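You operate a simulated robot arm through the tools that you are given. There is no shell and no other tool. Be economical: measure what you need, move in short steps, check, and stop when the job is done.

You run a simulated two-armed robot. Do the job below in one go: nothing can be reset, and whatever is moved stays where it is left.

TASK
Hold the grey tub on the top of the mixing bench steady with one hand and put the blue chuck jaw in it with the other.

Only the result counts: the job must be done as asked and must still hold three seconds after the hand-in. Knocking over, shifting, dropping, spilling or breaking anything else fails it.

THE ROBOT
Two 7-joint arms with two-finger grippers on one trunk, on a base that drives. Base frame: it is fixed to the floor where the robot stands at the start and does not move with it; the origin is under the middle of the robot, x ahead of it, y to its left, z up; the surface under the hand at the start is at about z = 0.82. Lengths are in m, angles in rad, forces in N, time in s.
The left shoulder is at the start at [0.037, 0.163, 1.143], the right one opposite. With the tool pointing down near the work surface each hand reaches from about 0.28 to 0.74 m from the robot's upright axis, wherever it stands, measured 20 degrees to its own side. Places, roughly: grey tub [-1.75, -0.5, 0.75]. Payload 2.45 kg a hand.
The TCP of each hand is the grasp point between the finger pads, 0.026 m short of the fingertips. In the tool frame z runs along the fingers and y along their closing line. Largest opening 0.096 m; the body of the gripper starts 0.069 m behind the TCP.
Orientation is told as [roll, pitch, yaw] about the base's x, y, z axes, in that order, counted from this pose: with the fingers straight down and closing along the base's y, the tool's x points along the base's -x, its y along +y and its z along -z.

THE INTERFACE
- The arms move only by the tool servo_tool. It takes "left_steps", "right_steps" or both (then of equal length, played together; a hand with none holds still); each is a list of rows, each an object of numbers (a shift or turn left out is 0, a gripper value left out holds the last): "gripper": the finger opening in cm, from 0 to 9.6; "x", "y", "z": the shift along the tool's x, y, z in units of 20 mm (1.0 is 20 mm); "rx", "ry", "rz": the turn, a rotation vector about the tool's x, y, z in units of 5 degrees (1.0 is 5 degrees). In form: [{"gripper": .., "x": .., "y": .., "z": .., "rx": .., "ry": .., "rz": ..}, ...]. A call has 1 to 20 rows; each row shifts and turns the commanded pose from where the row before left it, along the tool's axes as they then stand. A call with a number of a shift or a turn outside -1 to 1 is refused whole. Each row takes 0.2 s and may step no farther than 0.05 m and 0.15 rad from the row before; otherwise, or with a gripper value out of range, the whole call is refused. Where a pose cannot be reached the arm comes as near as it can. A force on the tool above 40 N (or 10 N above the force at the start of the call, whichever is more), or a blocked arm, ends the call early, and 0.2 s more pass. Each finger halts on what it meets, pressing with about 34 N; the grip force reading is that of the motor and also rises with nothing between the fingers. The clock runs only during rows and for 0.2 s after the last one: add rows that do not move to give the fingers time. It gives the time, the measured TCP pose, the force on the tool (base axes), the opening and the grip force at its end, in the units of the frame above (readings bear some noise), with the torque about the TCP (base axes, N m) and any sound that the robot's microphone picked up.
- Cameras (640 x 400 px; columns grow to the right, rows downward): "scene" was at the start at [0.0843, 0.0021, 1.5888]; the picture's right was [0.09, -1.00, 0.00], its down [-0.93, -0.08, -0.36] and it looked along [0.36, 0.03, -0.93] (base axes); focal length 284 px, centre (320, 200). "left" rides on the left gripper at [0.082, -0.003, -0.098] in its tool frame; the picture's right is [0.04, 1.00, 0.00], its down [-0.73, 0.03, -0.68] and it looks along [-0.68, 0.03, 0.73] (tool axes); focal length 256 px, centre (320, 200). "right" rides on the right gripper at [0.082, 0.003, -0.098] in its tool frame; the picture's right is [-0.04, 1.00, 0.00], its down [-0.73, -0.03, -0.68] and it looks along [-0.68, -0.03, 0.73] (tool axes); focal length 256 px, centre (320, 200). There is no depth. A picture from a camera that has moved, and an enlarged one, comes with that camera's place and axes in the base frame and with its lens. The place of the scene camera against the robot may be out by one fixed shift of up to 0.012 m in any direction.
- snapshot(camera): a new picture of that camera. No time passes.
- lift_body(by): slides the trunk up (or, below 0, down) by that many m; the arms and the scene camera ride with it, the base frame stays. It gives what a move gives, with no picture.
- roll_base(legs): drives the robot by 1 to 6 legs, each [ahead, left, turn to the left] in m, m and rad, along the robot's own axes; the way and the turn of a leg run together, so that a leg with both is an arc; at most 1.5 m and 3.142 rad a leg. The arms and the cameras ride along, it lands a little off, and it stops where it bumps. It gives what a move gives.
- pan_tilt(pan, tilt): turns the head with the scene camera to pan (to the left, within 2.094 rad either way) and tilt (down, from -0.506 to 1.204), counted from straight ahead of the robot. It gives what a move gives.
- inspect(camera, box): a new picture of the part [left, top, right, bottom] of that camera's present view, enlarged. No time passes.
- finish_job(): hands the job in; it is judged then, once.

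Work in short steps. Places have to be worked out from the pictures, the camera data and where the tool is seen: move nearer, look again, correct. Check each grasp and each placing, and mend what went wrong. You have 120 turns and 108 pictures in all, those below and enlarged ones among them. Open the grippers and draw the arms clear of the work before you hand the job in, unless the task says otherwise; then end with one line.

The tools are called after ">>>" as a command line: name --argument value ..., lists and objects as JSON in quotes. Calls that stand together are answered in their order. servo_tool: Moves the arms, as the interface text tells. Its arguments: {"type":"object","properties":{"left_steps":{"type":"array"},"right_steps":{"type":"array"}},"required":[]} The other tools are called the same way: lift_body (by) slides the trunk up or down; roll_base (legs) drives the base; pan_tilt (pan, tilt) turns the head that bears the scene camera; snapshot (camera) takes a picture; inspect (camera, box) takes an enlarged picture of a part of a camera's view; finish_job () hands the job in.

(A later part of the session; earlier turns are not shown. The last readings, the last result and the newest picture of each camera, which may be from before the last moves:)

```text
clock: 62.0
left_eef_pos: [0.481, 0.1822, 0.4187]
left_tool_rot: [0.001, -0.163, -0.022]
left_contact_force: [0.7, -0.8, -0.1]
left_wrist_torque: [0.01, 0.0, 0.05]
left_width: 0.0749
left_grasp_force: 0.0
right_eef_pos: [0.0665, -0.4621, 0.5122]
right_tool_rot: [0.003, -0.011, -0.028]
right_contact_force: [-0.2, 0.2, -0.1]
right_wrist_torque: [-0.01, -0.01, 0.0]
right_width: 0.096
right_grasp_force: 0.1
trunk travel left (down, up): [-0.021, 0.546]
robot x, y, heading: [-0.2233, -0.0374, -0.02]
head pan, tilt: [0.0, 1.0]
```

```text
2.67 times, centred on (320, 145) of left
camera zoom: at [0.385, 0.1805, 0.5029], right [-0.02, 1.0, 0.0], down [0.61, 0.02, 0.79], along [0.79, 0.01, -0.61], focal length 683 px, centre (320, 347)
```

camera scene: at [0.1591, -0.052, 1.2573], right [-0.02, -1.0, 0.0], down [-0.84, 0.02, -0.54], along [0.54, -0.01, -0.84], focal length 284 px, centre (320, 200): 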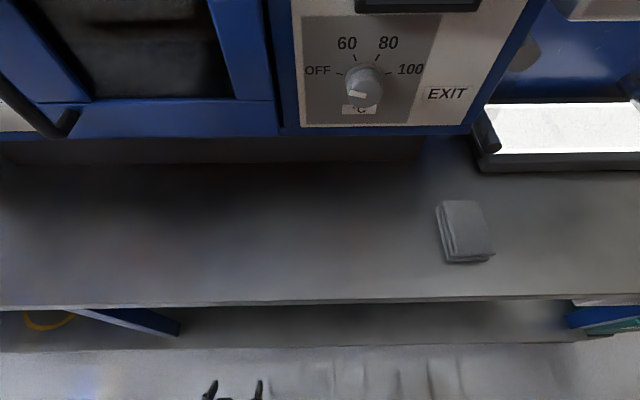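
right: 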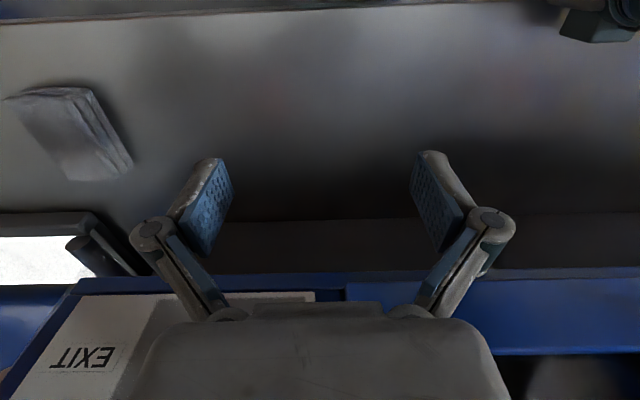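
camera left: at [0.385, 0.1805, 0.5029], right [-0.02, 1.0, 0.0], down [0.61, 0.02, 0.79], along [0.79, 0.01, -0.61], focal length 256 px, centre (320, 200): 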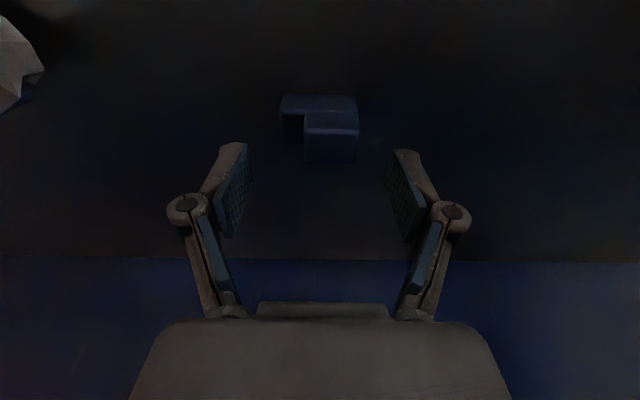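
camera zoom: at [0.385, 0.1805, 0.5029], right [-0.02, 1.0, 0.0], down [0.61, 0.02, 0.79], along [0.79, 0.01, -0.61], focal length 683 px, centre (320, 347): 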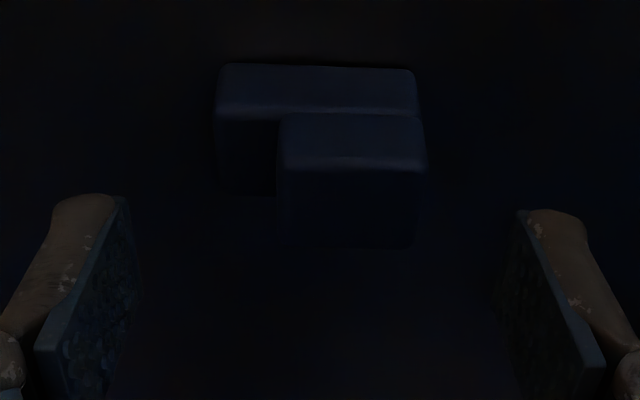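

Jaw centre now (0.4795, 0.180). I shift back 4 mm, descend to z≈0.386 and close.

>>> servo_tool --left_steps '[{"x": 0.197, "z": -0.03, "y": -0.1}, {"x": 0.088, "z": 0.54}, {"x": 0.088, "z": 0.54}, {"x": 0.088, "z": 0.54}, {}, {"gripper": 3}, {}, {}, {}]'

>>> inspect --camera "left" --box '[200, 70, 440, 220]'

```text
clock: 64.0
left_eef_pos: [0.4781, 0.1808, 0.3869]
left_tool_rot: [0.002, -0.168, -0.022]
left_contact_force: [0.6, -1.8, 5.7]
left_wrist_torque: [-0.07, 0.04, 0.03]
left_width: 0.0436
left_grasp_force: 34.5
right_eef_pos: [0.0675, -0.462, 0.5118]
right_tool_rot: [0.002, -0.012, -0.026]
right_contact_force: [-0.4, 0.0, 0.6]
right_wrist_torque: [0.02, -0.05, 0.01]
right_width: 0.0963
right_grasp_force: 0.0
trunk travel left (down, up): [-0.021, 0.546]
robot x, y, heading: [-0.2288, -0.0374, -0.019]
head pan, tilt: [0.0, 1.0]
```

```text
2.67 times, centred on (320, 145) of left
camera zoom: at [0.3806, 0.1788, 0.4706], right [-0.02, 1.0, 0.0], down [0.61, 0.02, 0.79], along [0.79, 0.01, -0.61], focal length 683 px, centre (320, 347)
```

zoom: 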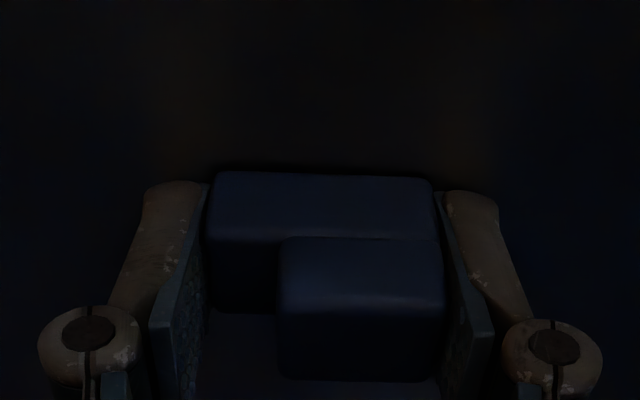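

Coverage looks full now. Lift 40 mm slowly.

>>> servo_tool --left_steps '[{"x": -0.08, "z": -0.49}, {"x": -0.08, "z": -0.49}, {"x": -0.08, "z": -0.49}, {"x": -0.08, "z": -0.49}, {}]'

>>> inspect --camera "left" --box '[200, 70, 440, 220]'

```text
clock: 65.2
left_eef_pos: [0.4781, 0.1788, 0.4248]
left_tool_rot: [0.0, -0.167, -0.02]
left_contact_force: [-0.2, 0.4, -1.6]
left_wrist_torque: [0.0, 0.01, 0.0]
left_width: 0.0435
left_grasp_force: 34.3
right_eef_pos: [0.0676, -0.4611, 0.5105]
right_tool_rot: [0.002, -0.01, -0.028]
right_contact_force: [-0.6, 0.8, -0.6]
right_wrist_torque: [0.03, 0.0, 0.02]
right_width: 0.0963
right_grasp_force: 0.2
trunk travel left (down, up): [-0.021, 0.546]
robot x, y, heading: [-0.2272, -0.0346, -0.017]
head pan, tilt: [0.0, 1.0]
```

```text
2.67 times, centred on (320, 145) of left
camera zoom: at [0.3814, 0.1773, 0.5092], right [-0.02, 1.0, 0.0], down [0.61, 0.02, 0.79], along [0.79, 0.01, -0.61], focal length 683 px, centre (320, 347)
```

zoom: 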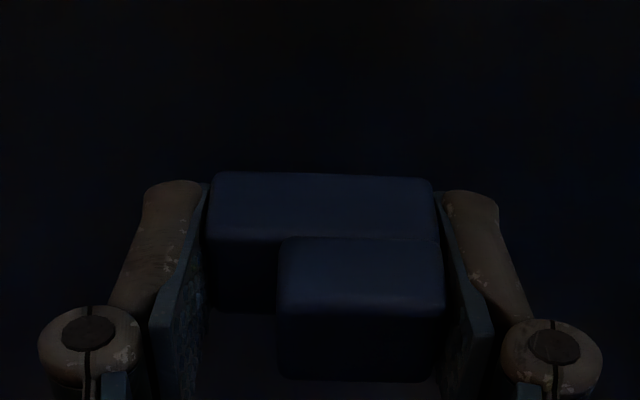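

The jaw is held and lifted. I back the base out so everything leaves the shelf level.

>>> roll_base --legs '[[-0.5, 0, 0]]'

>>> inspect --camera "left" --box '[200, 70, 440, 220]'

```text
clock: 68.1
left_eef_pos: [-0.008, 0.1836, 0.4254]
left_tool_rot: [0.001, -0.166, -0.031]
left_contact_force: [0.9, 0.0, -1.9]
left_wrist_torque: [-0.02, 0.01, -0.01]
left_width: 0.0437
left_grasp_force: 33.6
right_eef_pos: [-0.4261, -0.4533, 0.5121]
right_tool_rot: [0.0, -0.013, -0.036]
right_contact_force: [-0.3, 0.0, 0.7]
right_wrist_torque: [0.03, -0.02, 0.02]
right_width: 0.0959
right_grasp_force: 0.1
trunk travel left (down, up): [-0.021, 0.546]
robot x, y, heading: [-0.7144, -0.0204, -0.029]
head pan, tilt: [0.0, 1.0]
```

```text
2.67 times, centred on (320, 145) of left
camera zoom: at [-0.1054, 0.1826, 0.5096], right [-0.01, 1.0, 0.0], down [0.61, 0.01, 0.79], along [0.79, 0.0, -0.61], focal length 683 px, centre (320, 347)
```

zoom: 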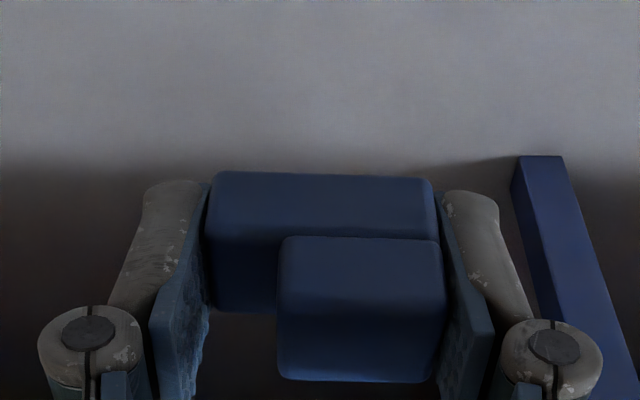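

It's clearly the blue jaw, securely held. Now pull the left hand in, raise the trunk, and then raise both hands.

>>> servo_tool --left_steps '[{"x": 0.98, "z": -0.16}, {"x": 0.98, "z": -0.16}, {"x": 0.98, "z": -0.16}, {"x": 0.98, "z": -0.16}, {"x": 0.98, "z": -0.16}, {"x": 0.98, "z": -0.16}, {"x": 0.98, "z": -0.16}, {"x": 0.98, "z": -0.16}, {"x": 0.98, "z": -0.16}, {"x": 0.98, "z": -0.16}, {"x": 0.98, "z": -0.16}]' --right_steps '[{"z": -0.5}, {"z": -0.5}, {"z": -0.5}, {"z": -0.5}, {"z": -0.5}, {"z": -0.5}, {"z": -0.5}, {"z": -0.5}, {"z": -0.5}, {"z": -0.5}, {"z": -0.5}]'

>>> lift_body --by 0.35

>>> servo_tool --left_steps '[{"x": -0.16, "z": -0.98}, {"x": -0.16, "z": -0.98}, {"x": -0.16, "z": -0.98}, {"x": -0.16, "z": -0.98}, {"x": -0.16, "z": -0.98}, {"x": -0.16, "z": -0.98}, {"x": -0.16, "z": -0.98}, {"x": -0.16, "z": -0.98}, {"x": -0.16, "z": -0.98}, {"x": -0.16, "z": -0.98}, {"ry": 1}, {"ry": 1}]' --right_steps '[{"y": 0.6}, {"y": 0.6}, {"y": 0.6}, {"y": 0.6}, {"y": 0.6}, {"y": 0.6}, {"y": 0.6}, {"y": 0.6}, {}, {}, {}, {}]'

```text
clock: 70.5
left_eef_pos: [-0.2317, 0.1895, 0.4269]
left_tool_rot: [0.002, -0.174, -0.031]
left_contact_force: [0.7, 0.2, -2.3]
left_wrist_torque: [0.0, -0.01, 0.0]
left_width: 0.0434
left_grasp_force: 34.4
right_eef_pos: [-0.4207, -0.4611, 0.62]
right_tool_rot: [0.002, -0.015, -0.037]
right_contact_force: [0.0, 0.2, 0.2]
right_wrist_torque: [-0.01, 0.0, 0.01]
right_width: 0.096
right_grasp_force: 0.1
right hand out of reach, approached as far as the arm can: row 6, 8, 10
trunk travel left (down, up): [-0.021, 0.546]
robot x, y, heading: [-0.7174, -0.0269, -0.031]
head pan, tilt: [0.0, 1.0]
```

```text
clock: 74.0
left_eef_pos: [-0.229, 0.19, 0.777]
left_tool_rot: [0.003, -0.17, -0.031]
left_contact_force: [-0.1, 0.4, -3.4]
left_wrist_torque: [-0.02, 0.01, 0.0]
left_width: 0.0433
left_grasp_force: 33.9
right_eef_pos: [-0.423, -0.4629, 0.9727]
right_tool_rot: [0.002, -0.016, -0.038]
right_contact_force: [-0.2, 0.3, -0.2]
right_wrist_torque: [-0.02, -0.04, -0.02]
right_width: 0.096
right_grasp_force: 0.1
trunk travel left (down, up): [-0.371, 0.196]
robot x, y, heading: [-0.717, -0.0271, -0.031]
head pan, tilt: [0.0, 1.0]
```

```text
clock: 76.6
left_eef_pos: [-0.23, 0.1902, 0.9752]
left_tool_rot: [-0.002, 0.004, -0.03]
left_contact_force: [0.2, 0.2, -1.7]
left_wrist_torque: [0.01, 0.0, 0.01]
left_width: 0.0438
left_grasp_force: 34.2
right_eef_pos: [-0.418, -0.3652, 0.9716]
right_tool_rot: [0.001, -0.016, -0.035]
right_contact_force: [0.4, -0.2, 0.2]
right_wrist_torque: [0.0, -0.02, -0.01]
right_width: 0.0961
right_grasp_force: 0.1
trunk travel left (down, up): [-0.371, 0.196]
robot x, y, heading: [-0.7164, -0.0232, -0.033]
head pan, tilt: [0.0, 1.0]
```

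Both hands are at z≈0.97 with the jaw held. I turn to the mixing bench and shift in front of the tub, staying clear.

>>> roll_base --legs '[[0, 0, -1.57], [0, 0, -1.54], [0.25, 0.56, 0]]'

>>> pan_tilt --pan 0 --tilt 0.75

>>> snapshot --camera "scene"

```text
clock: 87.4
left_eef_pos: [-1.4051, -0.8306, 0.9771]
left_tool_rot: [0.006, 0.003, -3.086]
left_contact_force: [0.8, 0.5, -1.6]
left_wrist_torque: [-0.06, -0.01, 0.03]
left_width: 0.0433
left_grasp_force: 34.4
right_eef_pos: [-1.2655, -0.2595, 0.9693]
right_tool_rot: [0.003, -0.016, -3.093]
right_contact_force: [0.4, 0.7, -0.8]
right_wrist_torque: [-0.02, 0.03, 0.01]
right_width: 0.0958
right_grasp_force: 0.1
trunk travel left (down, up): [-0.371, 0.196]
robot x, y, heading: [-0.9399, -0.5769, -3.084]
head pan, tilt: [0.0, 1.0]
```

```text
clock: 88.2
left_eef_pos: [-1.4039, -0.8322, 0.9775]
left_tool_rot: [0.001, 0.002, -3.086]
left_contact_force: [-0.4, 0.4, -2.3]
left_wrist_torque: [0.02, 0.01, 0.02]
left_width: 0.0434
left_grasp_force: 34.0
right_eef_pos: [-1.2636, -0.26, 0.9709]
right_tool_rot: [0.001, -0.017, -3.091]
right_contact_force: [0.5, 0.9, -0.9]
right_wrist_torque: [-0.03, -0.01, -0.03]
right_width: 0.0959
right_grasp_force: 0.0
trunk travel left (down, up): [-0.371, 0.196]
robot x, y, heading: [-0.9376, -0.5769, -3.089]
head pan, tilt: [0.0, 0.75]
```

```text
70 pictures are left
camera scene: at [-1.0244, -0.58, 1.6784], right [-0.06, 1.0, 0.0], down [0.68, 0.04, -0.73], along [-0.73, -0.04, -0.69], focal length 284 px, centre (320, 200)
```

scene: 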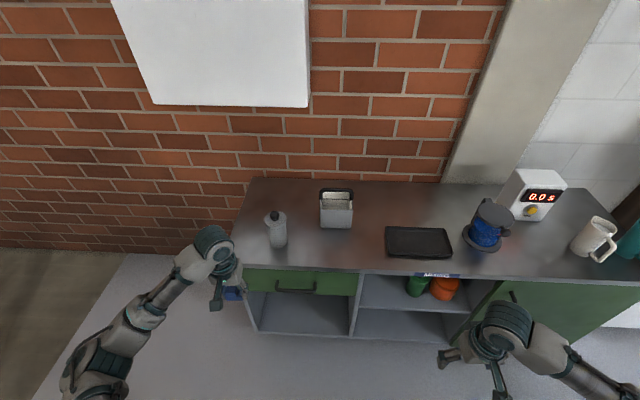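

>>> inspect --camera "scene" --box '[240, 160, 400, 260]'

```text
4.00 times, centred on (320, 210) of scene
camera zoom: at [-1.0244, -0.58, 1.6784], right [-0.06, 1.0, 0.0], down [0.68, 0.04, -0.73], along [-0.73, -0.04, -0.69], focal length 1138 px, centre (320, 160)
```

zoom: 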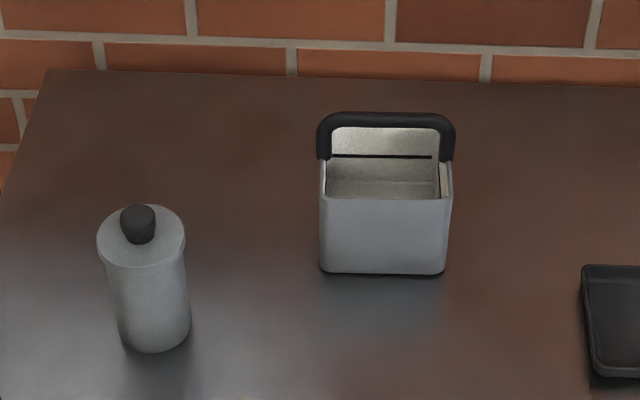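

The tub is about 13 cm wide, near (-1.85, -0.56); a bottle stands to its left with top near z 0.96, so I raise the left hand to 1.1 and bring it inward, and raise the right hand, before driving closer.

>>> servo_tool --left_steps '[{"z": -1, "y": -0.5}, {"z": -1, "y": -0.5}, {"z": -1, "y": -0.5}, {"z": -1, "y": -0.5}, {"z": -1, "y": -0.5}, {"z": -1, "y": -0.5}, {"z": -1, "y": -0.5}]' --right_steps '[{"z": -1, "y": 0.7}, {"z": -1, "y": 0.7}, {"z": -1, "y": 0.7}, {"z": -1, "y": 0.7}, {"z": -1, "y": 0.7}, {"z": -1, "y": 0.7}, {"z": -1, "y": 0.7}]'

>>> roll_base --legs '[[0, 0, -0.053], [0.32, 0, 0]]'

>>> snapshot --camera "right"

>>> snapshot --camera "scene"

```text
clock: 89.8
left_eef_pos: [-1.4072, -0.7647, 1.116]
left_tool_rot: [0.001, 0.003, -3.087]
left_contact_force: [0.8, 0.2, -2.2]
left_wrist_torque: [0.01, 0.01, 0.0]
left_width: 0.0435
left_grasp_force: 34.1
right_eef_pos: [-1.2542, -0.3617, 1.1119]
right_tool_rot: [-0.002, -0.019, -3.094]
right_contact_force: [0.1, 0.1, -0.2]
right_wrist_torque: [0.01, 0.07, 0.01]
right_width: 0.096
right_grasp_force: 0.1
trunk travel left (down, up): [-0.371, 0.196]
robot x, y, heading: [-0.9401, -0.5771, -3.085]
head pan, tilt: [0.0, 0.75]
```

```text
clock: 92.4
left_eef_pos: [-1.7419, -0.7381, 1.1168]
left_tool_rot: [-0.001, 0.0, -3.14]
left_contact_force: [0.0, 0.0, -1.8]
left_wrist_torque: [-0.03, 0.03, -0.02]
left_width: 0.0434
left_grasp_force: 33.6
right_eef_pos: [-1.5675, -0.3451, 1.1125]
right_tool_rot: [-0.001, -0.021, 3.137]
right_contact_force: [0.5, 0.0, 0.5]
right_wrist_torque: [0.01, 0.0, -0.02]
right_width: 0.096
right_grasp_force: 0.1
trunk travel left (down, up): [-0.371, 0.196]
robot x, y, heading: [-1.2658, -0.5782, -3.137]
head pan, tilt: [0.0, 0.75]
```

```text
68 pictures are left
camera right: at [-1.4844, -0.3491, 1.2077], right [-0.04, -1.0, 0.0], down [-0.72, 0.03, 0.69], along [-0.69, 0.03, -0.72], focal length 256 px, centre (320, 200)
```

right: 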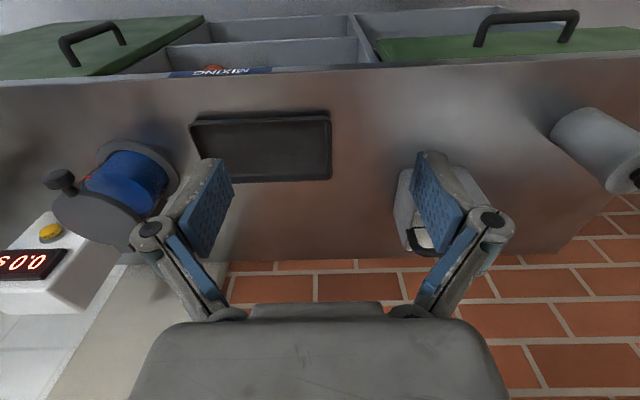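

```text
67 pictures are left
camera scene: at [-1.3509, -0.5791, 1.6786], right [0.0, 1.0, 0.0], down [0.68, 0.0, -0.73], along [-0.73, 0.0, -0.68], focal length 284 px, centre (320, 200)
```

scene: 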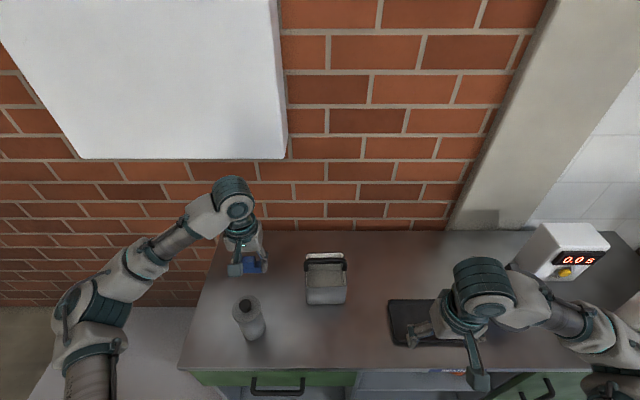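

Bench top is ≈0.79, tub front bottom edge x≈-1.80, y≈-0.56. I move the right hand over toward the tub for a close wrist view.

>>> servo_tool --right_steps '[{"y": 1}, {"y": 1}, {"y": 1}, {"y": 1}, {"y": 1}, {"y": 1}, {}]'

>>> snapshot --camera "right"

>>> inspect --camera "scene" --box '[260, 230, 400, 330]'

```text
clock: 94.0
left_eef_pos: [-1.741, -0.7399, 1.1193]
left_tool_rot: [-0.002, -0.001, -3.143]
left_contact_force: [0.4, -0.2, -2.0]
left_wrist_torque: [0.04, 0.03, -0.01]
left_width: 0.0433
left_grasp_force: 34.2
right_eef_pos: [-1.5674, -0.4685, 1.1131]
right_tool_rot: [-0.001, -0.02, 3.136]
right_contact_force: [0.0, 1.0, 0.0]
right_wrist_torque: [-0.01, 0.01, 0.0]
right_width: 0.0963
right_grasp_force: 0.0
trunk travel left (down, up): [-0.371, 0.196]
robot x, y, heading: [-1.2645, -0.5778, -3.141]
head pan, tilt: [0.0, 0.75]
```

```text
66 pictures are left
camera right: at [-1.483, -0.473, 1.2082], right [-0.05, -1.0, 0.0], down [-0.72, 0.03, 0.69], along [-0.69, 0.03, -0.72], focal length 256 px, centre (320, 200)
```

right: 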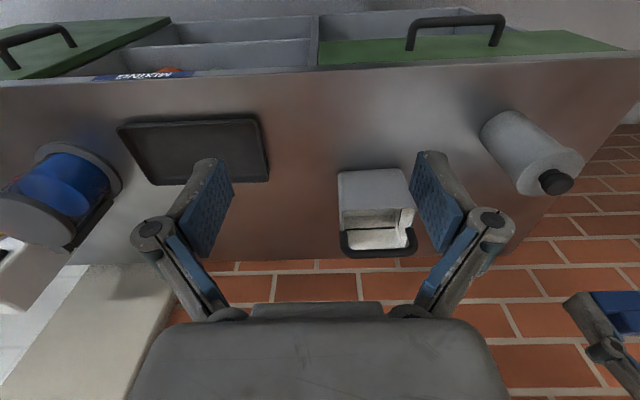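

```text
4.00 times, centred on (330, 280) of scene
camera zoom: at [-1.3528, -0.5833, 1.6784], right [0.0, 1.0, 0.0], down [0.69, 0.0, -0.73], along [-0.73, 0.0, -0.69], focal length 1138 px, centre (280, -120)
```

zoom: 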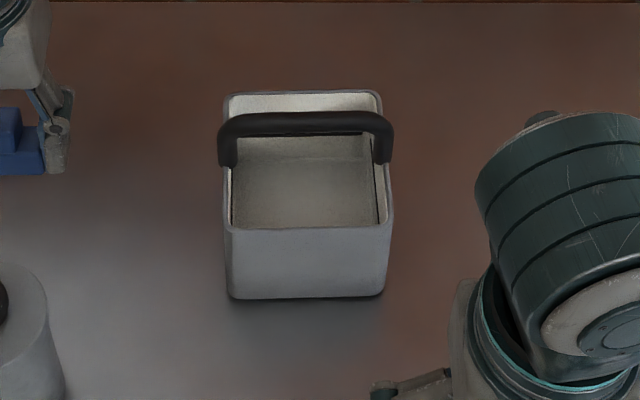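

Clear view: tub ≈13×13×10.7 cm, rim z≈0.90, x from −1.80 to −1.93, y −0.626 to −0.498, with an upright handle across the middle (top ≈0.955). Plan: right hand pinches the right wall behind the handle; left hand, leaning back, drops the jaw in the front half. Right hand moves forward high for a closer look.

>>> servo_tool --right_steps '[{"x": -1, "z": 0.2}, {"x": -1, "z": 0.2}, {"x": -1, "z": 0.2}, {"x": -1, "z": 0.2}, {"x": -1, "z": 0.2}, {"x": -1, "z": 0.2}, {"x": -1, "z": 0.2}, {"x": -1}, {"x": -1}, {"x": -1}, {"gripper": 5}, {}]'

>>> snapshot --camera "right"

>>> snapshot --camera "scene"

```text
clock: 96.6
left_eef_pos: [-1.7409, -0.7412, 1.1182]
left_tool_rot: [-0.002, -0.002, -3.138]
left_contact_force: [0.1, 0.0, -2.2]
left_wrist_torque: [0.02, 0.0, 0.0]
left_width: 0.0438
left_grasp_force: 34.2
right_eef_pos: [-1.7688, -0.4672, 1.0891]
right_tool_rot: [-0.002, -0.021, 3.137]
right_contact_force: [-0.9, -0.5, -0.7]
right_wrist_torque: [0.0, -0.01, 0.04]
right_width: 0.0499
right_grasp_force: 0.0
trunk travel left (down, up): [-0.371, 0.196]
robot x, y, heading: [-1.2615, -0.5771, -3.139]
head pan, tilt: [0.0, 0.75]
```

```text
64 pictures are left
camera right: at [-1.6842, -0.4709, 1.1846], right [-0.04, -1.0, 0.0], down [-0.72, 0.03, 0.69], along [-0.69, 0.03, -0.72], focal length 256 px, centre (320, 200)
```

right: 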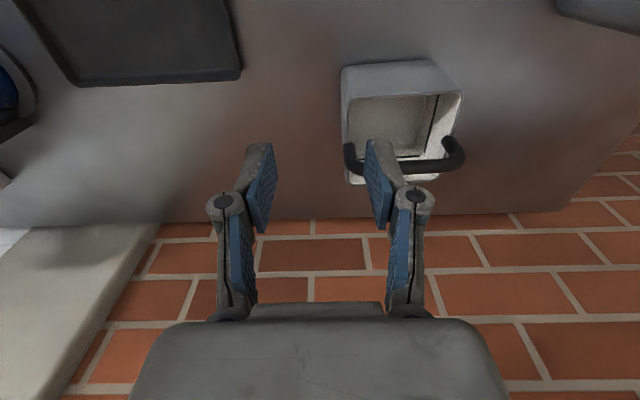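

```text
63 pictures are left
camera scene: at [-1.3539, -0.5828, 1.6784], right [0.0, 1.0, 0.0], down [0.69, 0.0, -0.73], along [-0.73, 0.0, -0.69], focal length 284 px, centre (320, 200)
```

scene: 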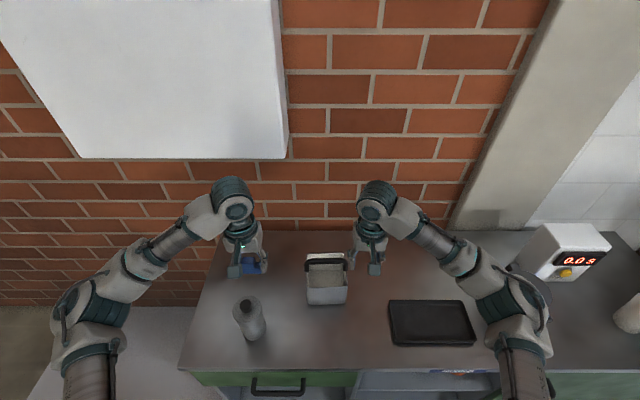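

Enlarge the tub in the right wrist view to fix rim and handle positions.

>>> inspect --camera "right" --box '[310, 50, 490, 200]'

```text
2.67 times, centred on (400, 125) of right
camera zoom: at [-1.6842, -0.4709, 1.1846], right [-0.04, -1.0, 0.0], down [-0.72, 0.03, 0.69], along [-0.69, 0.03, -0.72], focal length 683 px, centre (107, 400)
```

zoom: 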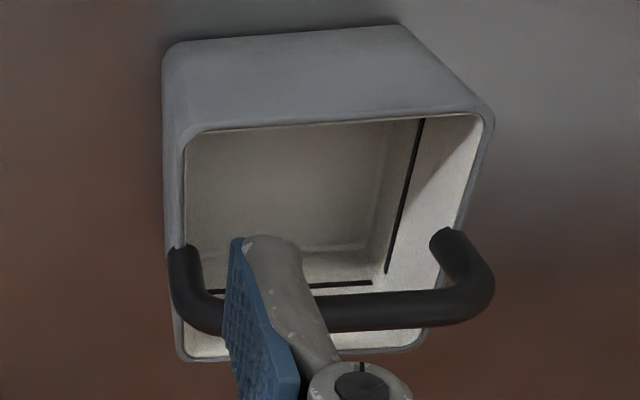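

Wrist view agrees: rim z≈0.90, x [−1.93, −1.80], y [−0.626, −0.498], handle at x≈−1.86. Move the right hand above the wall spot (−1.895, −0.500).

>>> servo_tool --right_steps '[{"x": -0.9, "y": 0.24}, {"x": -0.9, "y": 0.24}, {"x": -0.9, "y": 0.24}, {"x": -0.9, "y": 0.24}, {"x": -0.9, "y": 0.24}, {"x": -0.9, "y": 0.24}, {"x": -0.9, "y": 0.24}, {}]'

>>> snapshot --camera "right"

>>> inspect --camera "scene" --box '[260, 170, 440, 310]'

```text
clock: 98.4
left_eef_pos: [-1.7406, -0.7408, 1.1185]
left_tool_rot: [-0.001, -0.002, -3.142]
left_contact_force: [-0.2, 0.2, -1.6]
left_wrist_torque: [-0.02, -0.01, 0.0]
left_width: 0.0436
left_grasp_force: 34.4
right_eef_pos: [-1.8933, -0.5003, 1.0923]
right_tool_rot: [-0.002, -0.021, 3.139]
right_contact_force: [0.4, 0.9, -0.3]
right_wrist_torque: [-0.02, 0.02, 0.03]
right_width: 0.0501
right_grasp_force: 0.1
trunk travel left (down, up): [-0.371, 0.196]
robot x, y, heading: [-1.2681, -0.5769, -3.138]
head pan, tilt: [0.0, 0.75]
```

```text
61 pictures are left
camera right: at [-1.8096, -0.5051, 1.187], right [-0.04, -1.0, 0.0], down [-0.72, 0.03, 0.69], along [-0.69, 0.03, -0.72], focal length 256 px, centre (320, 200)
```

right: 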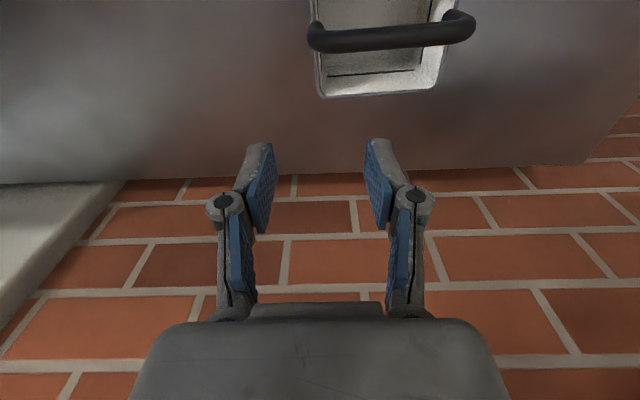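

```text
2.86 times, centred on (350, 240) of scene
camera zoom: at [-1.3543, -0.5842, 1.6784], right [0.0, 1.0, 0.0], down [0.69, 0.0, -0.73], along [-0.73, 0.0, -0.69], focal length 813 px, centre (234, 86)
```

zoom: 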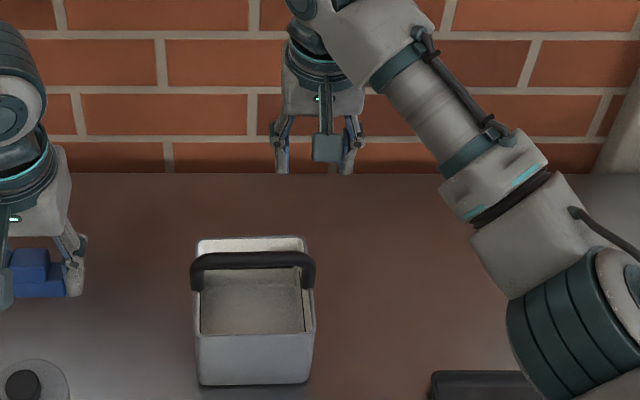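

Aligned over the right wall. Descend 140 mm and check.

>>> servo_tool --right_steps '[{"z": 1}, {"z": 1}, {"z": 1}, {"z": 1}, {"z": 1}, {"z": 1}, {"z": 1}, {}]'

>>> snapshot --camera "right"

>>> inspect --camera "scene" --box '[260, 200, 440, 310]'

```text
clock: 100.2
left_eef_pos: [-1.7412, -0.7402, 1.1176]
left_tool_rot: [-0.002, -0.002, -3.14]
left_contact_force: [0.1, 0.2, -1.7]
left_wrist_torque: [0.0, -0.01, 0.02]
left_width: 0.0435
left_grasp_force: 34.0
right_eef_pos: [-1.8962, -0.5012, 0.95]
right_tool_rot: [-0.004, -0.022, 3.136]
right_contact_force: [0.2, -0.3, -0.8]
right_wrist_torque: [0.0, -0.02, 0.01]
right_width: 0.0503
right_grasp_force: 0.1
trunk travel left (down, up): [-0.371, 0.196]
robot x, y, heading: [-1.2623, -0.5766, -3.141]
head pan, tilt: [0.0, 0.75]
```

```text
59 pictures are left
camera right: at [-1.8126, -0.5055, 1.046], right [-0.04, -1.0, 0.0], down [-0.72, 0.03, 0.69], along [-0.69, 0.03, -0.72], focal length 256 px, centre (320, 200)
```

right: 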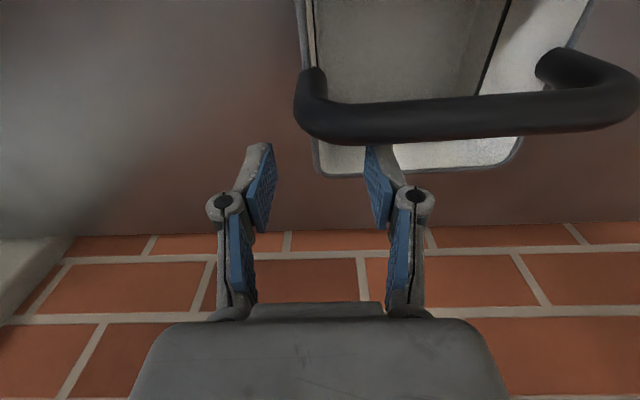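

```text
3.56 times, centred on (350, 255) of scene
camera zoom: at [-1.3542, -0.5838, 1.6784], right [0.0, 1.0, 0.0], down [0.69, 0.0, -0.73], along [-0.73, 0.0, -0.69], focal length 1012 px, centre (213, 4)
```

zoom: 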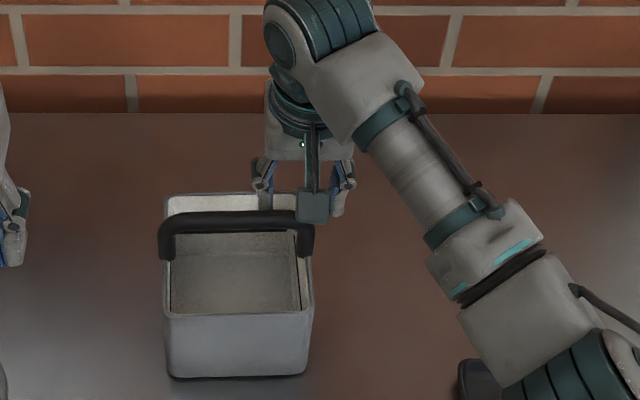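

Fingers straddle the wall with ~1 cm to the handle. Shift 3 mm back and descend 48 mm, not closing yet.

>>> servo_tool --right_steps '[{"x": -0.15, "z": 0.4}, {"z": 0.5}, {"z": 0.5}, {"z": 0.5}, {"z": 0.5}, {}]'

>>> snapshot --camera "right"

>>> inspect --camera "scene" --box '[260, 200, 440, 310]'

```text
clock: 101.6
left_eef_pos: [-1.7405, -0.7424, 1.1194]
left_tool_rot: [-0.002, -0.001, -3.139]
left_contact_force: [0.5, -0.8, -2.3]
left_wrist_torque: [0.03, -0.01, 0.01]
left_width: 0.0433
left_grasp_force: 33.7
right_eef_pos: [-1.901, -0.4995, 0.9028]
right_tool_rot: [-0.003, -0.02, 3.138]
right_contact_force: [-0.2, -0.6, 0.3]
right_wrist_torque: [0.03, 0.01, -0.04]
right_width: 0.0499
right_grasp_force: 0.0
trunk travel left (down, up): [-0.371, 0.196]
robot x, y, heading: [-1.2667, -0.5767, -3.137]
head pan, tilt: [0.0, 0.75]
```

```text
57 pictures are left
camera right: at [-1.8164, -0.5046, 0.9985], right [-0.04, -1.0, 0.0], down [-0.72, 0.03, 0.69], along [-0.69, 0.03, -0.72], focal length 256 px, centre (320, 200)
```

right: 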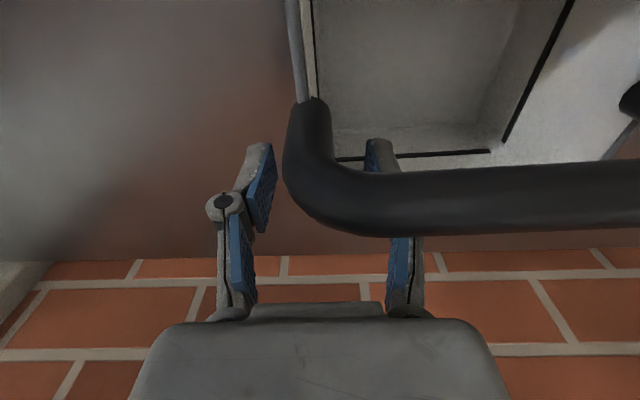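

```text
3.56 times, centred on (350, 255) of scene
camera zoom: at [-1.3544, -0.5839, 1.6784], right [0.0, 1.0, 0.0], down [0.69, 0.0, -0.73], along [-0.73, 0.0, -0.69], focal length 1012 px, centre (213, 4)
```

zoom: 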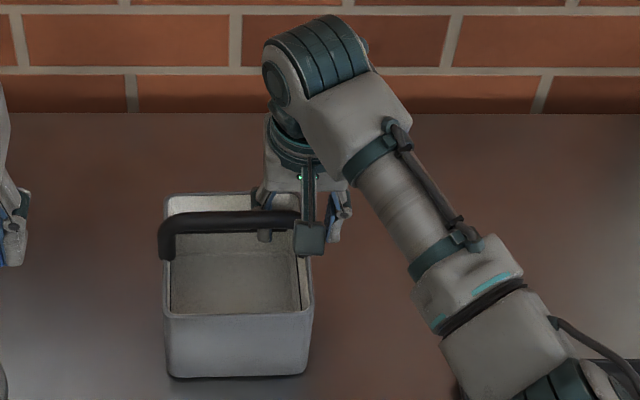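

Straddling the wall, no contact. Close the right gripper.

>>> servo_tool --right_steps '[{"gripper": 0}, {}, {}, {}, {}]'

>>> snapshot --camera "right"

>>> inspect --camera "scene" --box '[260, 200, 440, 310]'

```text
clock: 102.8
left_eef_pos: [-1.7394, -0.7406, 1.1177]
left_tool_rot: [-0.001, -0.002, -3.14]
left_contact_force: [0.3, 0.5, -1.9]
left_wrist_torque: [-0.02, 0.02, -0.03]
left_width: 0.0435
left_grasp_force: 33.7
right_eef_pos: [-1.9014, -0.5004, 0.9028]
right_tool_rot: [-0.003, -0.021, 3.136]
right_contact_force: [0.3, -0.6, -0.1]
right_wrist_torque: [0.02, 0.08, 0.08]
right_width: 0.0062
right_grasp_force: 32.3
trunk travel left (down, up): [-0.371, 0.196]
robot x, y, heading: [-1.2652, -0.5788, -3.144]
head pan, tilt: [0.0, 0.75]
```

```text
55 pictures are left
camera right: at [-1.8164, -0.5045, 0.9986], right [-0.04, -1.0, 0.0], down [-0.72, 0.03, 0.69], along [-0.69, 0.03, -0.72], focal length 256 px, centre (320, 200)
```

right: 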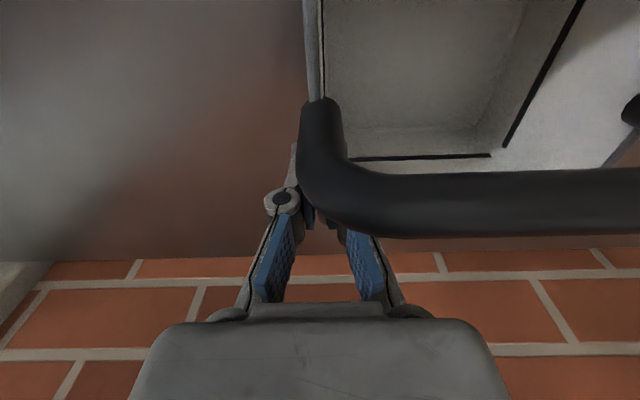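

```text
3.56 times, centred on (350, 255) of scene
camera zoom: at [-1.3545, -0.5839, 1.6783], right [0.0, 1.0, 0.0], down [0.69, 0.0, -0.73], along [-0.73, 0.0, -0.69], focal length 1012 px, centre (213, 4)
```

zoom: 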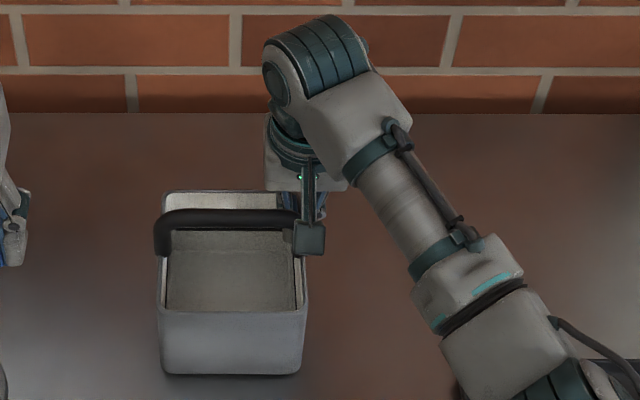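

The right hand now holds the wall (6 mm, 32 N); tub shifted only ~5 mm. Before moving the left arm I check arm heights versus the bottle in the scene view.

>>> pan_tilt --pan 0.1 --tilt 1.0

>>> snapshot --camera "scene"

>>> snapshot --camera "left"

```text
clock: 103.5
left_eef_pos: [-1.7408, -0.7407, 1.1185]
left_tool_rot: [-0.002, -0.003, -3.142]
left_contact_force: [-0.4, -0.2, -2.2]
left_wrist_torque: [0.02, 0.01, 0.02]
left_width: 0.0435
left_grasp_force: 34.4
right_eef_pos: [-1.9008, -0.499, 0.9022]
right_tool_rot: [-0.005, -0.02, 3.136]
right_contact_force: [0.3, -0.8, 1.1]
right_wrist_torque: [-0.01, 0.05, 0.06]
right_width: 0.0062
right_grasp_force: 32.2
trunk travel left (down, up): [-0.371, 0.196]
robot x, y, heading: [-1.2655, -0.5744, -3.139]
head pan, tilt: [0.099, 1.0]
```

```text
53 pictures are left
camera scene: at [-1.341, -0.5908, 1.6593], right [-0.1, 0.99, 0.0], down [0.84, 0.09, -0.54], along [-0.53, -0.05, -0.84], focal length 284 px, centre (320, 200)
```

scene: 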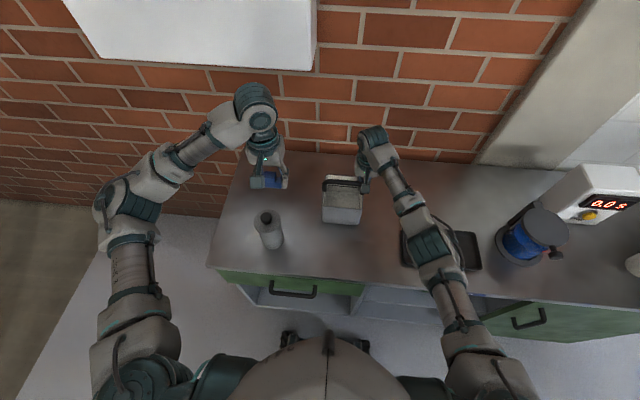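

```text
52 pictures are left
camera left: at [-1.6589, -0.7379, 1.2165], right [0.04, -1.0, 0.0], down [-0.73, -0.03, 0.68], along [-0.68, -0.03, -0.73], focal length 256 px, centre (320, 200)
```

left: 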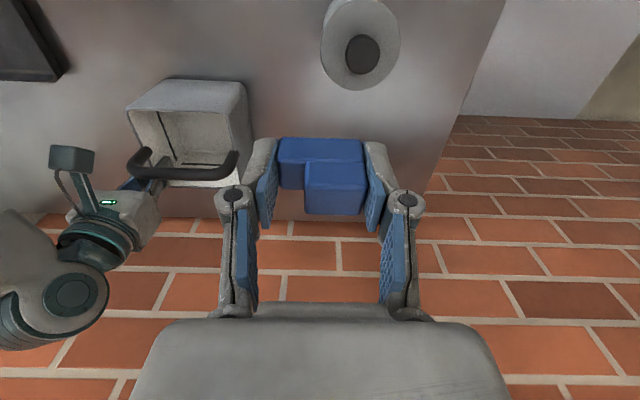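

The left forearm would pass only marginally over the bottle at this trunk height. It's worth redoing the hold from a higher trunk: open the right hand, lift the trunk 0.12 (hand rises straight off the wall).

>>> servo_tool --right_steps '[{"gripper": 5}, {}, {}, {}]'

>>> lift_body --by 0.12

>>> snapshot --camera "right"

```text
clock: 104.5
left_eef_pos: [-1.7414, -0.7407, 1.1172]
left_tool_rot: [-0.001, -0.002, -3.139]
left_contact_force: [-0.3, -0.9, -3.1]
left_wrist_torque: [0.03, 0.01, 0.01]
left_width: 0.0435
left_grasp_force: 34.0
right_eef_pos: [-1.9015, -0.4992, 0.9031]
right_tool_rot: [-0.003, -0.021, 3.136]
right_contact_force: [0.5, -0.4, -0.7]
right_wrist_torque: [0.01, 0.02, -0.01]
right_width: 0.0501
right_grasp_force: 0.0
trunk travel left (down, up): [-0.371, 0.196]
robot x, y, heading: [-1.2653, -0.5737, -3.138]
head pan, tilt: [0.099, 1.0]
```

```text
clock: 106.0
left_eef_pos: [-1.7408, -0.7398, 1.2376]
left_tool_rot: [-0.002, -0.002, -3.142]
left_contact_force: [0.5, 0.2, -2.2]
left_wrist_torque: [0.01, 0.01, -0.03]
left_width: 0.0434
left_grasp_force: 33.8
right_eef_pos: [-1.9022, -0.4992, 1.0238]
right_tool_rot: [-0.004, -0.019, 3.134]
right_contact_force: [-0.4, -0.1, -0.1]
right_wrist_torque: [-0.02, 0.02, 0.0]
right_width: 0.0501
right_grasp_force: 0.0
trunk travel left (down, up): [-0.491, 0.076]
robot x, y, heading: [-1.2694, -0.5735, -3.14]
head pan, tilt: [0.099, 1.0]
```

```text
51 pictures are left
camera right: at [-1.8176, -0.5044, 1.1187], right [-0.04, -1.0, 0.0], down [-0.72, 0.03, 0.69], along [-0.69, 0.03, -0.72], focal length 256 px, centre (320, 200)
```

right: 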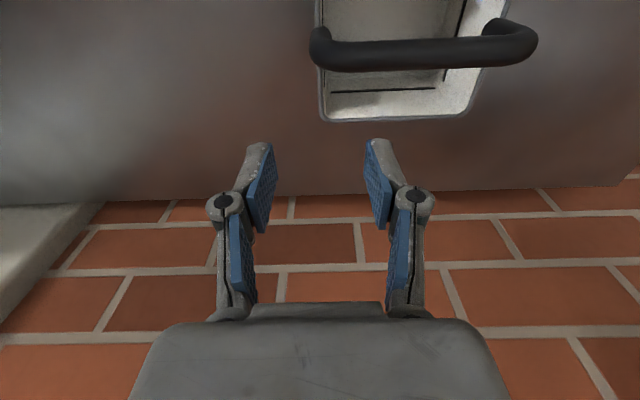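

Lifted off cleanly. Pull the right hand back 60 mm at height, then drive 60 mm forward so both arms have good reach.

>>> servo_tool --right_steps '[{"x": 1}, {"x": 1}, {"x": 1}, {}]'

>>> roll_base --legs '[[0.06, 0, 0]]'

>>> snapshot --camera "right"

```text
clock: 107.0
left_eef_pos: [-1.7412, -0.7415, 1.238]
left_tool_rot: [-0.004, -0.003, -3.14]
left_contact_force: [0.2, 0.4, -1.3]
left_wrist_torque: [-0.02, 0.01, 0.0]
left_width: 0.0434
left_grasp_force: 34.4
right_eef_pos: [-1.8424, -0.5027, 1.0231]
right_tool_rot: [-0.002, -0.022, 3.138]
right_contact_force: [-0.2, 0.5, 0.2]
right_wrist_torque: [0.03, 0.03, 0.01]
right_width: 0.0502
right_grasp_force: 0.1
trunk travel left (down, up): [-0.491, 0.076]
robot x, y, heading: [-1.2632, -0.5773, -3.14]
head pan, tilt: [0.099, 1.0]
```

```text
clock: 108.0
left_eef_pos: [-1.7915, -0.7388, 1.2417]
left_tool_rot: [-0.002, -0.008, 3.143]
left_contact_force: [-0.1, -0.9, -1.8]
left_wrist_torque: [0.05, 0.0, 0.04]
left_width: 0.0434
left_grasp_force: 33.9
right_eef_pos: [-1.8939, -0.5017, 1.0277]
right_tool_rot: [-0.002, -0.027, 3.138]
right_contact_force: [-0.6, 0.7, 0.7]
right_wrist_torque: [0.03, -0.01, -0.01]
right_width: 0.0503
right_grasp_force: 0.2
trunk travel left (down, up): [-0.491, 0.076]
robot x, y, heading: [-1.3278, -0.5772, -3.142]
head pan, tilt: [0.099, 1.0]
```

```text
50 pictures are left
camera right: at [-1.8088, -0.5063, 1.1214], right [-0.04, -1.0, 0.0], down [-0.71, 0.03, 0.7], along [-0.7, 0.03, -0.71], focal length 256 px, centre (320, 200)
```

right: 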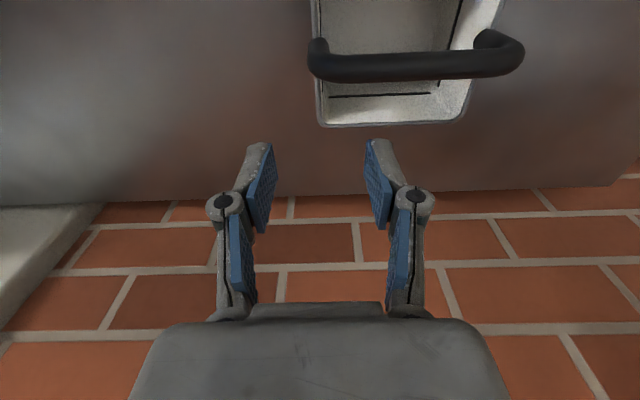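

Both hands tilted slightly, hinting the base just touched the bench. The tub hasn't moved; I back off 2 cm.

>>> roll_base --legs '[[-0.025, 0, 0]]'

>>> pan_tilt --pan 0 --tilt 0.85

>>> snapshot --camera "right"

>>> snapshot --camera "scene"

```text
clock: 108.8
left_eef_pos: [-1.7783, -0.7412, 1.2358]
left_tool_rot: [-0.002, 0.003, -3.142]
left_contact_force: [-0.2, -0.5, -2.0]
left_wrist_torque: [0.01, 0.0, 0.03]
left_width: 0.0435
left_grasp_force: 33.9
right_eef_pos: [-1.8797, -0.5016, 1.02]
right_tool_rot: [-0.001, -0.016, 3.136]
right_contact_force: [0.5, -0.4, 0.0]
right_wrist_torque: [0.01, -0.03, 0.0]
right_width: 0.0498
right_grasp_force: 0.0
trunk travel left (down, up): [-0.491, 0.076]
robot x, y, heading: [-1.3008, -0.5793, -3.142]
head pan, tilt: [0.099, 1.0]
```

```text
clock: 109.5
left_eef_pos: [-1.7701, -0.7404, 1.2398]
left_tool_rot: [0.0, -0.003, -3.141]
left_contact_force: [-0.8, -0.4, -2.5]
left_wrist_torque: [-0.02, 0.05, 0.0]
left_width: 0.0436
left_grasp_force: 34.1
right_eef_pos: [-1.8708, -0.5014, 1.0248]
right_tool_rot: [-0.002, -0.025, 3.136]
right_contact_force: [-0.3, -0.6, 0.7]
right_wrist_torque: [-0.04, 0.01, 0.02]
right_width: 0.0498
right_grasp_force: 0.0
trunk travel left (down, up): [-0.491, 0.076]
robot x, y, heading: [-1.301, -0.5802, -3.14]
head pan, tilt: [0.0, 0.85]
```

```text
49 pictures are left
camera right: at [-1.7874, -0.5064, 1.1199], right [-0.04, -1.0, 0.0], down [-0.72, 0.03, 0.7], along [-0.7, 0.03, -0.72], focal length 256 px, centre (320, 200)
```

right: 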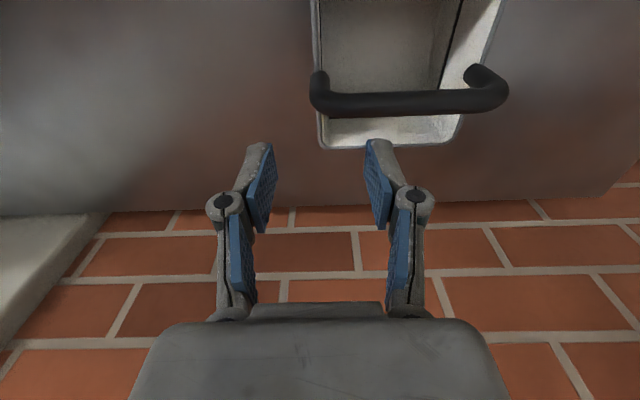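

```text
48 pictures are left
camera scene: at [-1.3693, -0.584, 1.79], right [0.0, 1.0, 0.0], down [0.76, 0.0, -0.65], along [-0.65, 0.0, -0.76], focal length 284 px, centre (320, 200)
```

scene: 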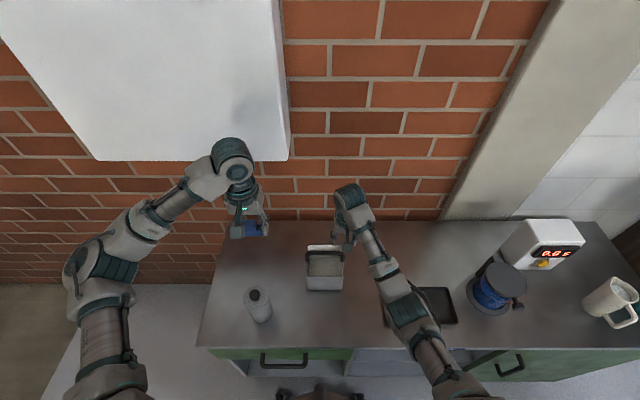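

That was just body sway; all settled. Tub right wall is now centred under the fingers. Move right hand 29 mm forward, then down 122 mm.

>>> servo_tool --right_steps '[{"x": -0.73}, {"x": -0.73}, {}, {"z": 1}, {"z": 1}, {"z": 1}, {"z": 1}, {}]'

>>> snapshot --camera "right"

```text
clock: 111.3
left_eef_pos: [-1.7678, -0.7401, 1.2417]
left_tool_rot: [0.0, -0.005, -3.142]
left_contact_force: [-0.5, 0.2, -2.6]
left_wrist_torque: [0.02, -0.01, 0.01]
left_width: 0.0435
left_grasp_force: 33.6
right_eef_pos: [-1.9021, -0.5002, 0.9475]
right_tool_rot: [-0.001, -0.028, 3.138]
right_contact_force: [0.4, -0.3, 0.1]
right_wrist_torque: [-0.01, -0.01, 0.02]
right_width: 0.0498
right_grasp_force: 0.0
trunk travel left (down, up): [-0.491, 0.076]
robot x, y, heading: [-1.2961, -0.5739, -3.139]
head pan, tilt: [0.0, 0.85]
```

```text
47 pictures are left
camera right: at [-1.8182, -0.5051, 1.0416], right [-0.05, -1.0, 0.0], down [-0.71, 0.03, 0.7], along [-0.7, 0.03, -0.72], focal length 256 px, centre (320, 200)
```

right: 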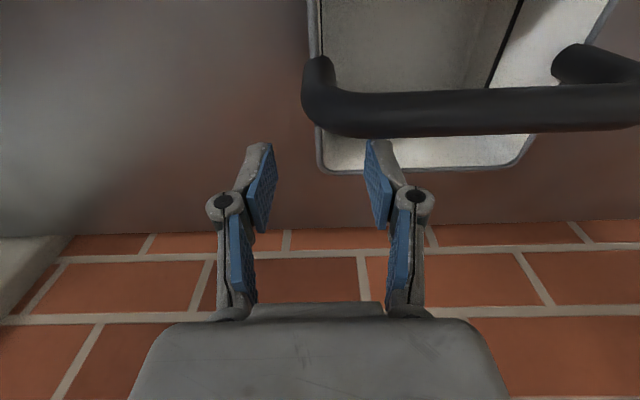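

Aligned. Descend the last 45 mm and close on the wall.

>>> servo_tool --right_steps '[{"z": 0.6}, {"z": 0.6}, {"z": 0.6}, {"z": 0.5}, {}, {"gripper": 0}, {}, {}, {}]'

>>> snapshot --camera "right"

>>> inspect --camera "scene" --box '[200, 180, 440, 330]'

```text
clock: 113.3
left_eef_pos: [-1.7672, -0.7402, 1.2408]
left_tool_rot: [0.0, -0.008, -3.143]
left_contact_force: [-0.5, -0.1, -1.7]
left_wrist_torque: [0.0, 0.0, 0.0]
left_width: 0.0436
left_grasp_force: 34.0
right_eef_pos: [-1.9027, -0.5006, 0.9024]
right_tool_rot: [-0.002, -0.027, 3.135]
right_contact_force: [0.3, 0.0, 0.5]
right_wrist_torque: [-0.03, 0.06, 0.04]
right_width: 0.0061
right_grasp_force: 32.8
trunk travel left (down, up): [-0.491, 0.076]
robot x, y, heading: [-1.2984, -0.5807, -3.139]
head pan, tilt: [0.0, 0.85]
```

```text
46 pictures are left
camera right: at [-1.8177, -0.5053, 0.9968], right [-0.04, -1.0, 0.0], down [-0.72, 0.03, 0.7], along [-0.7, 0.03, -0.72], focal length 256 px, centre (320, 200)
```

right: 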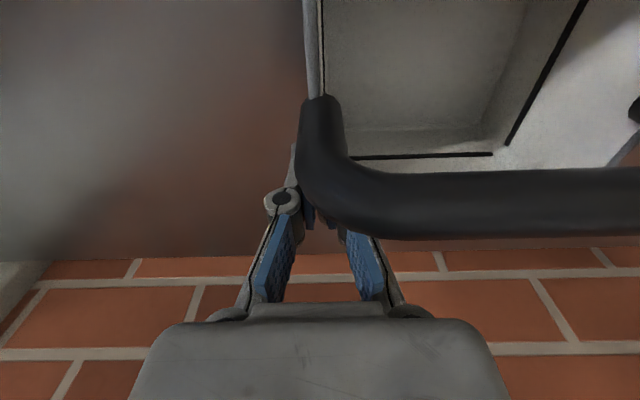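

```text
2.67 times, centred on (320, 255) of scene
camera zoom: at [-1.3655, -0.5843, 1.7902], right [0.0, 1.0, 0.0], down [0.75, 0.0, -0.66], along [-0.66, 0.0, -0.75], focal length 759 px, centre (320, 53)
```

zoom: 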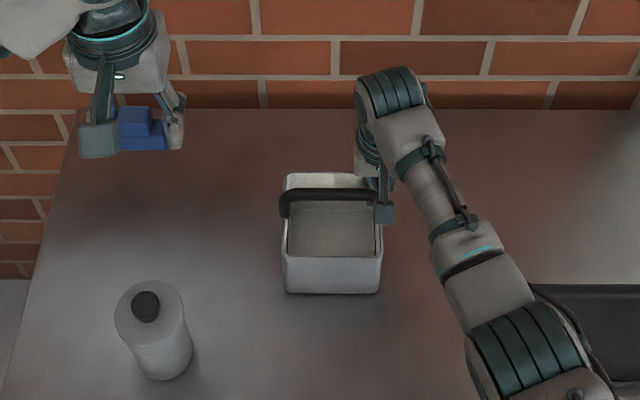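

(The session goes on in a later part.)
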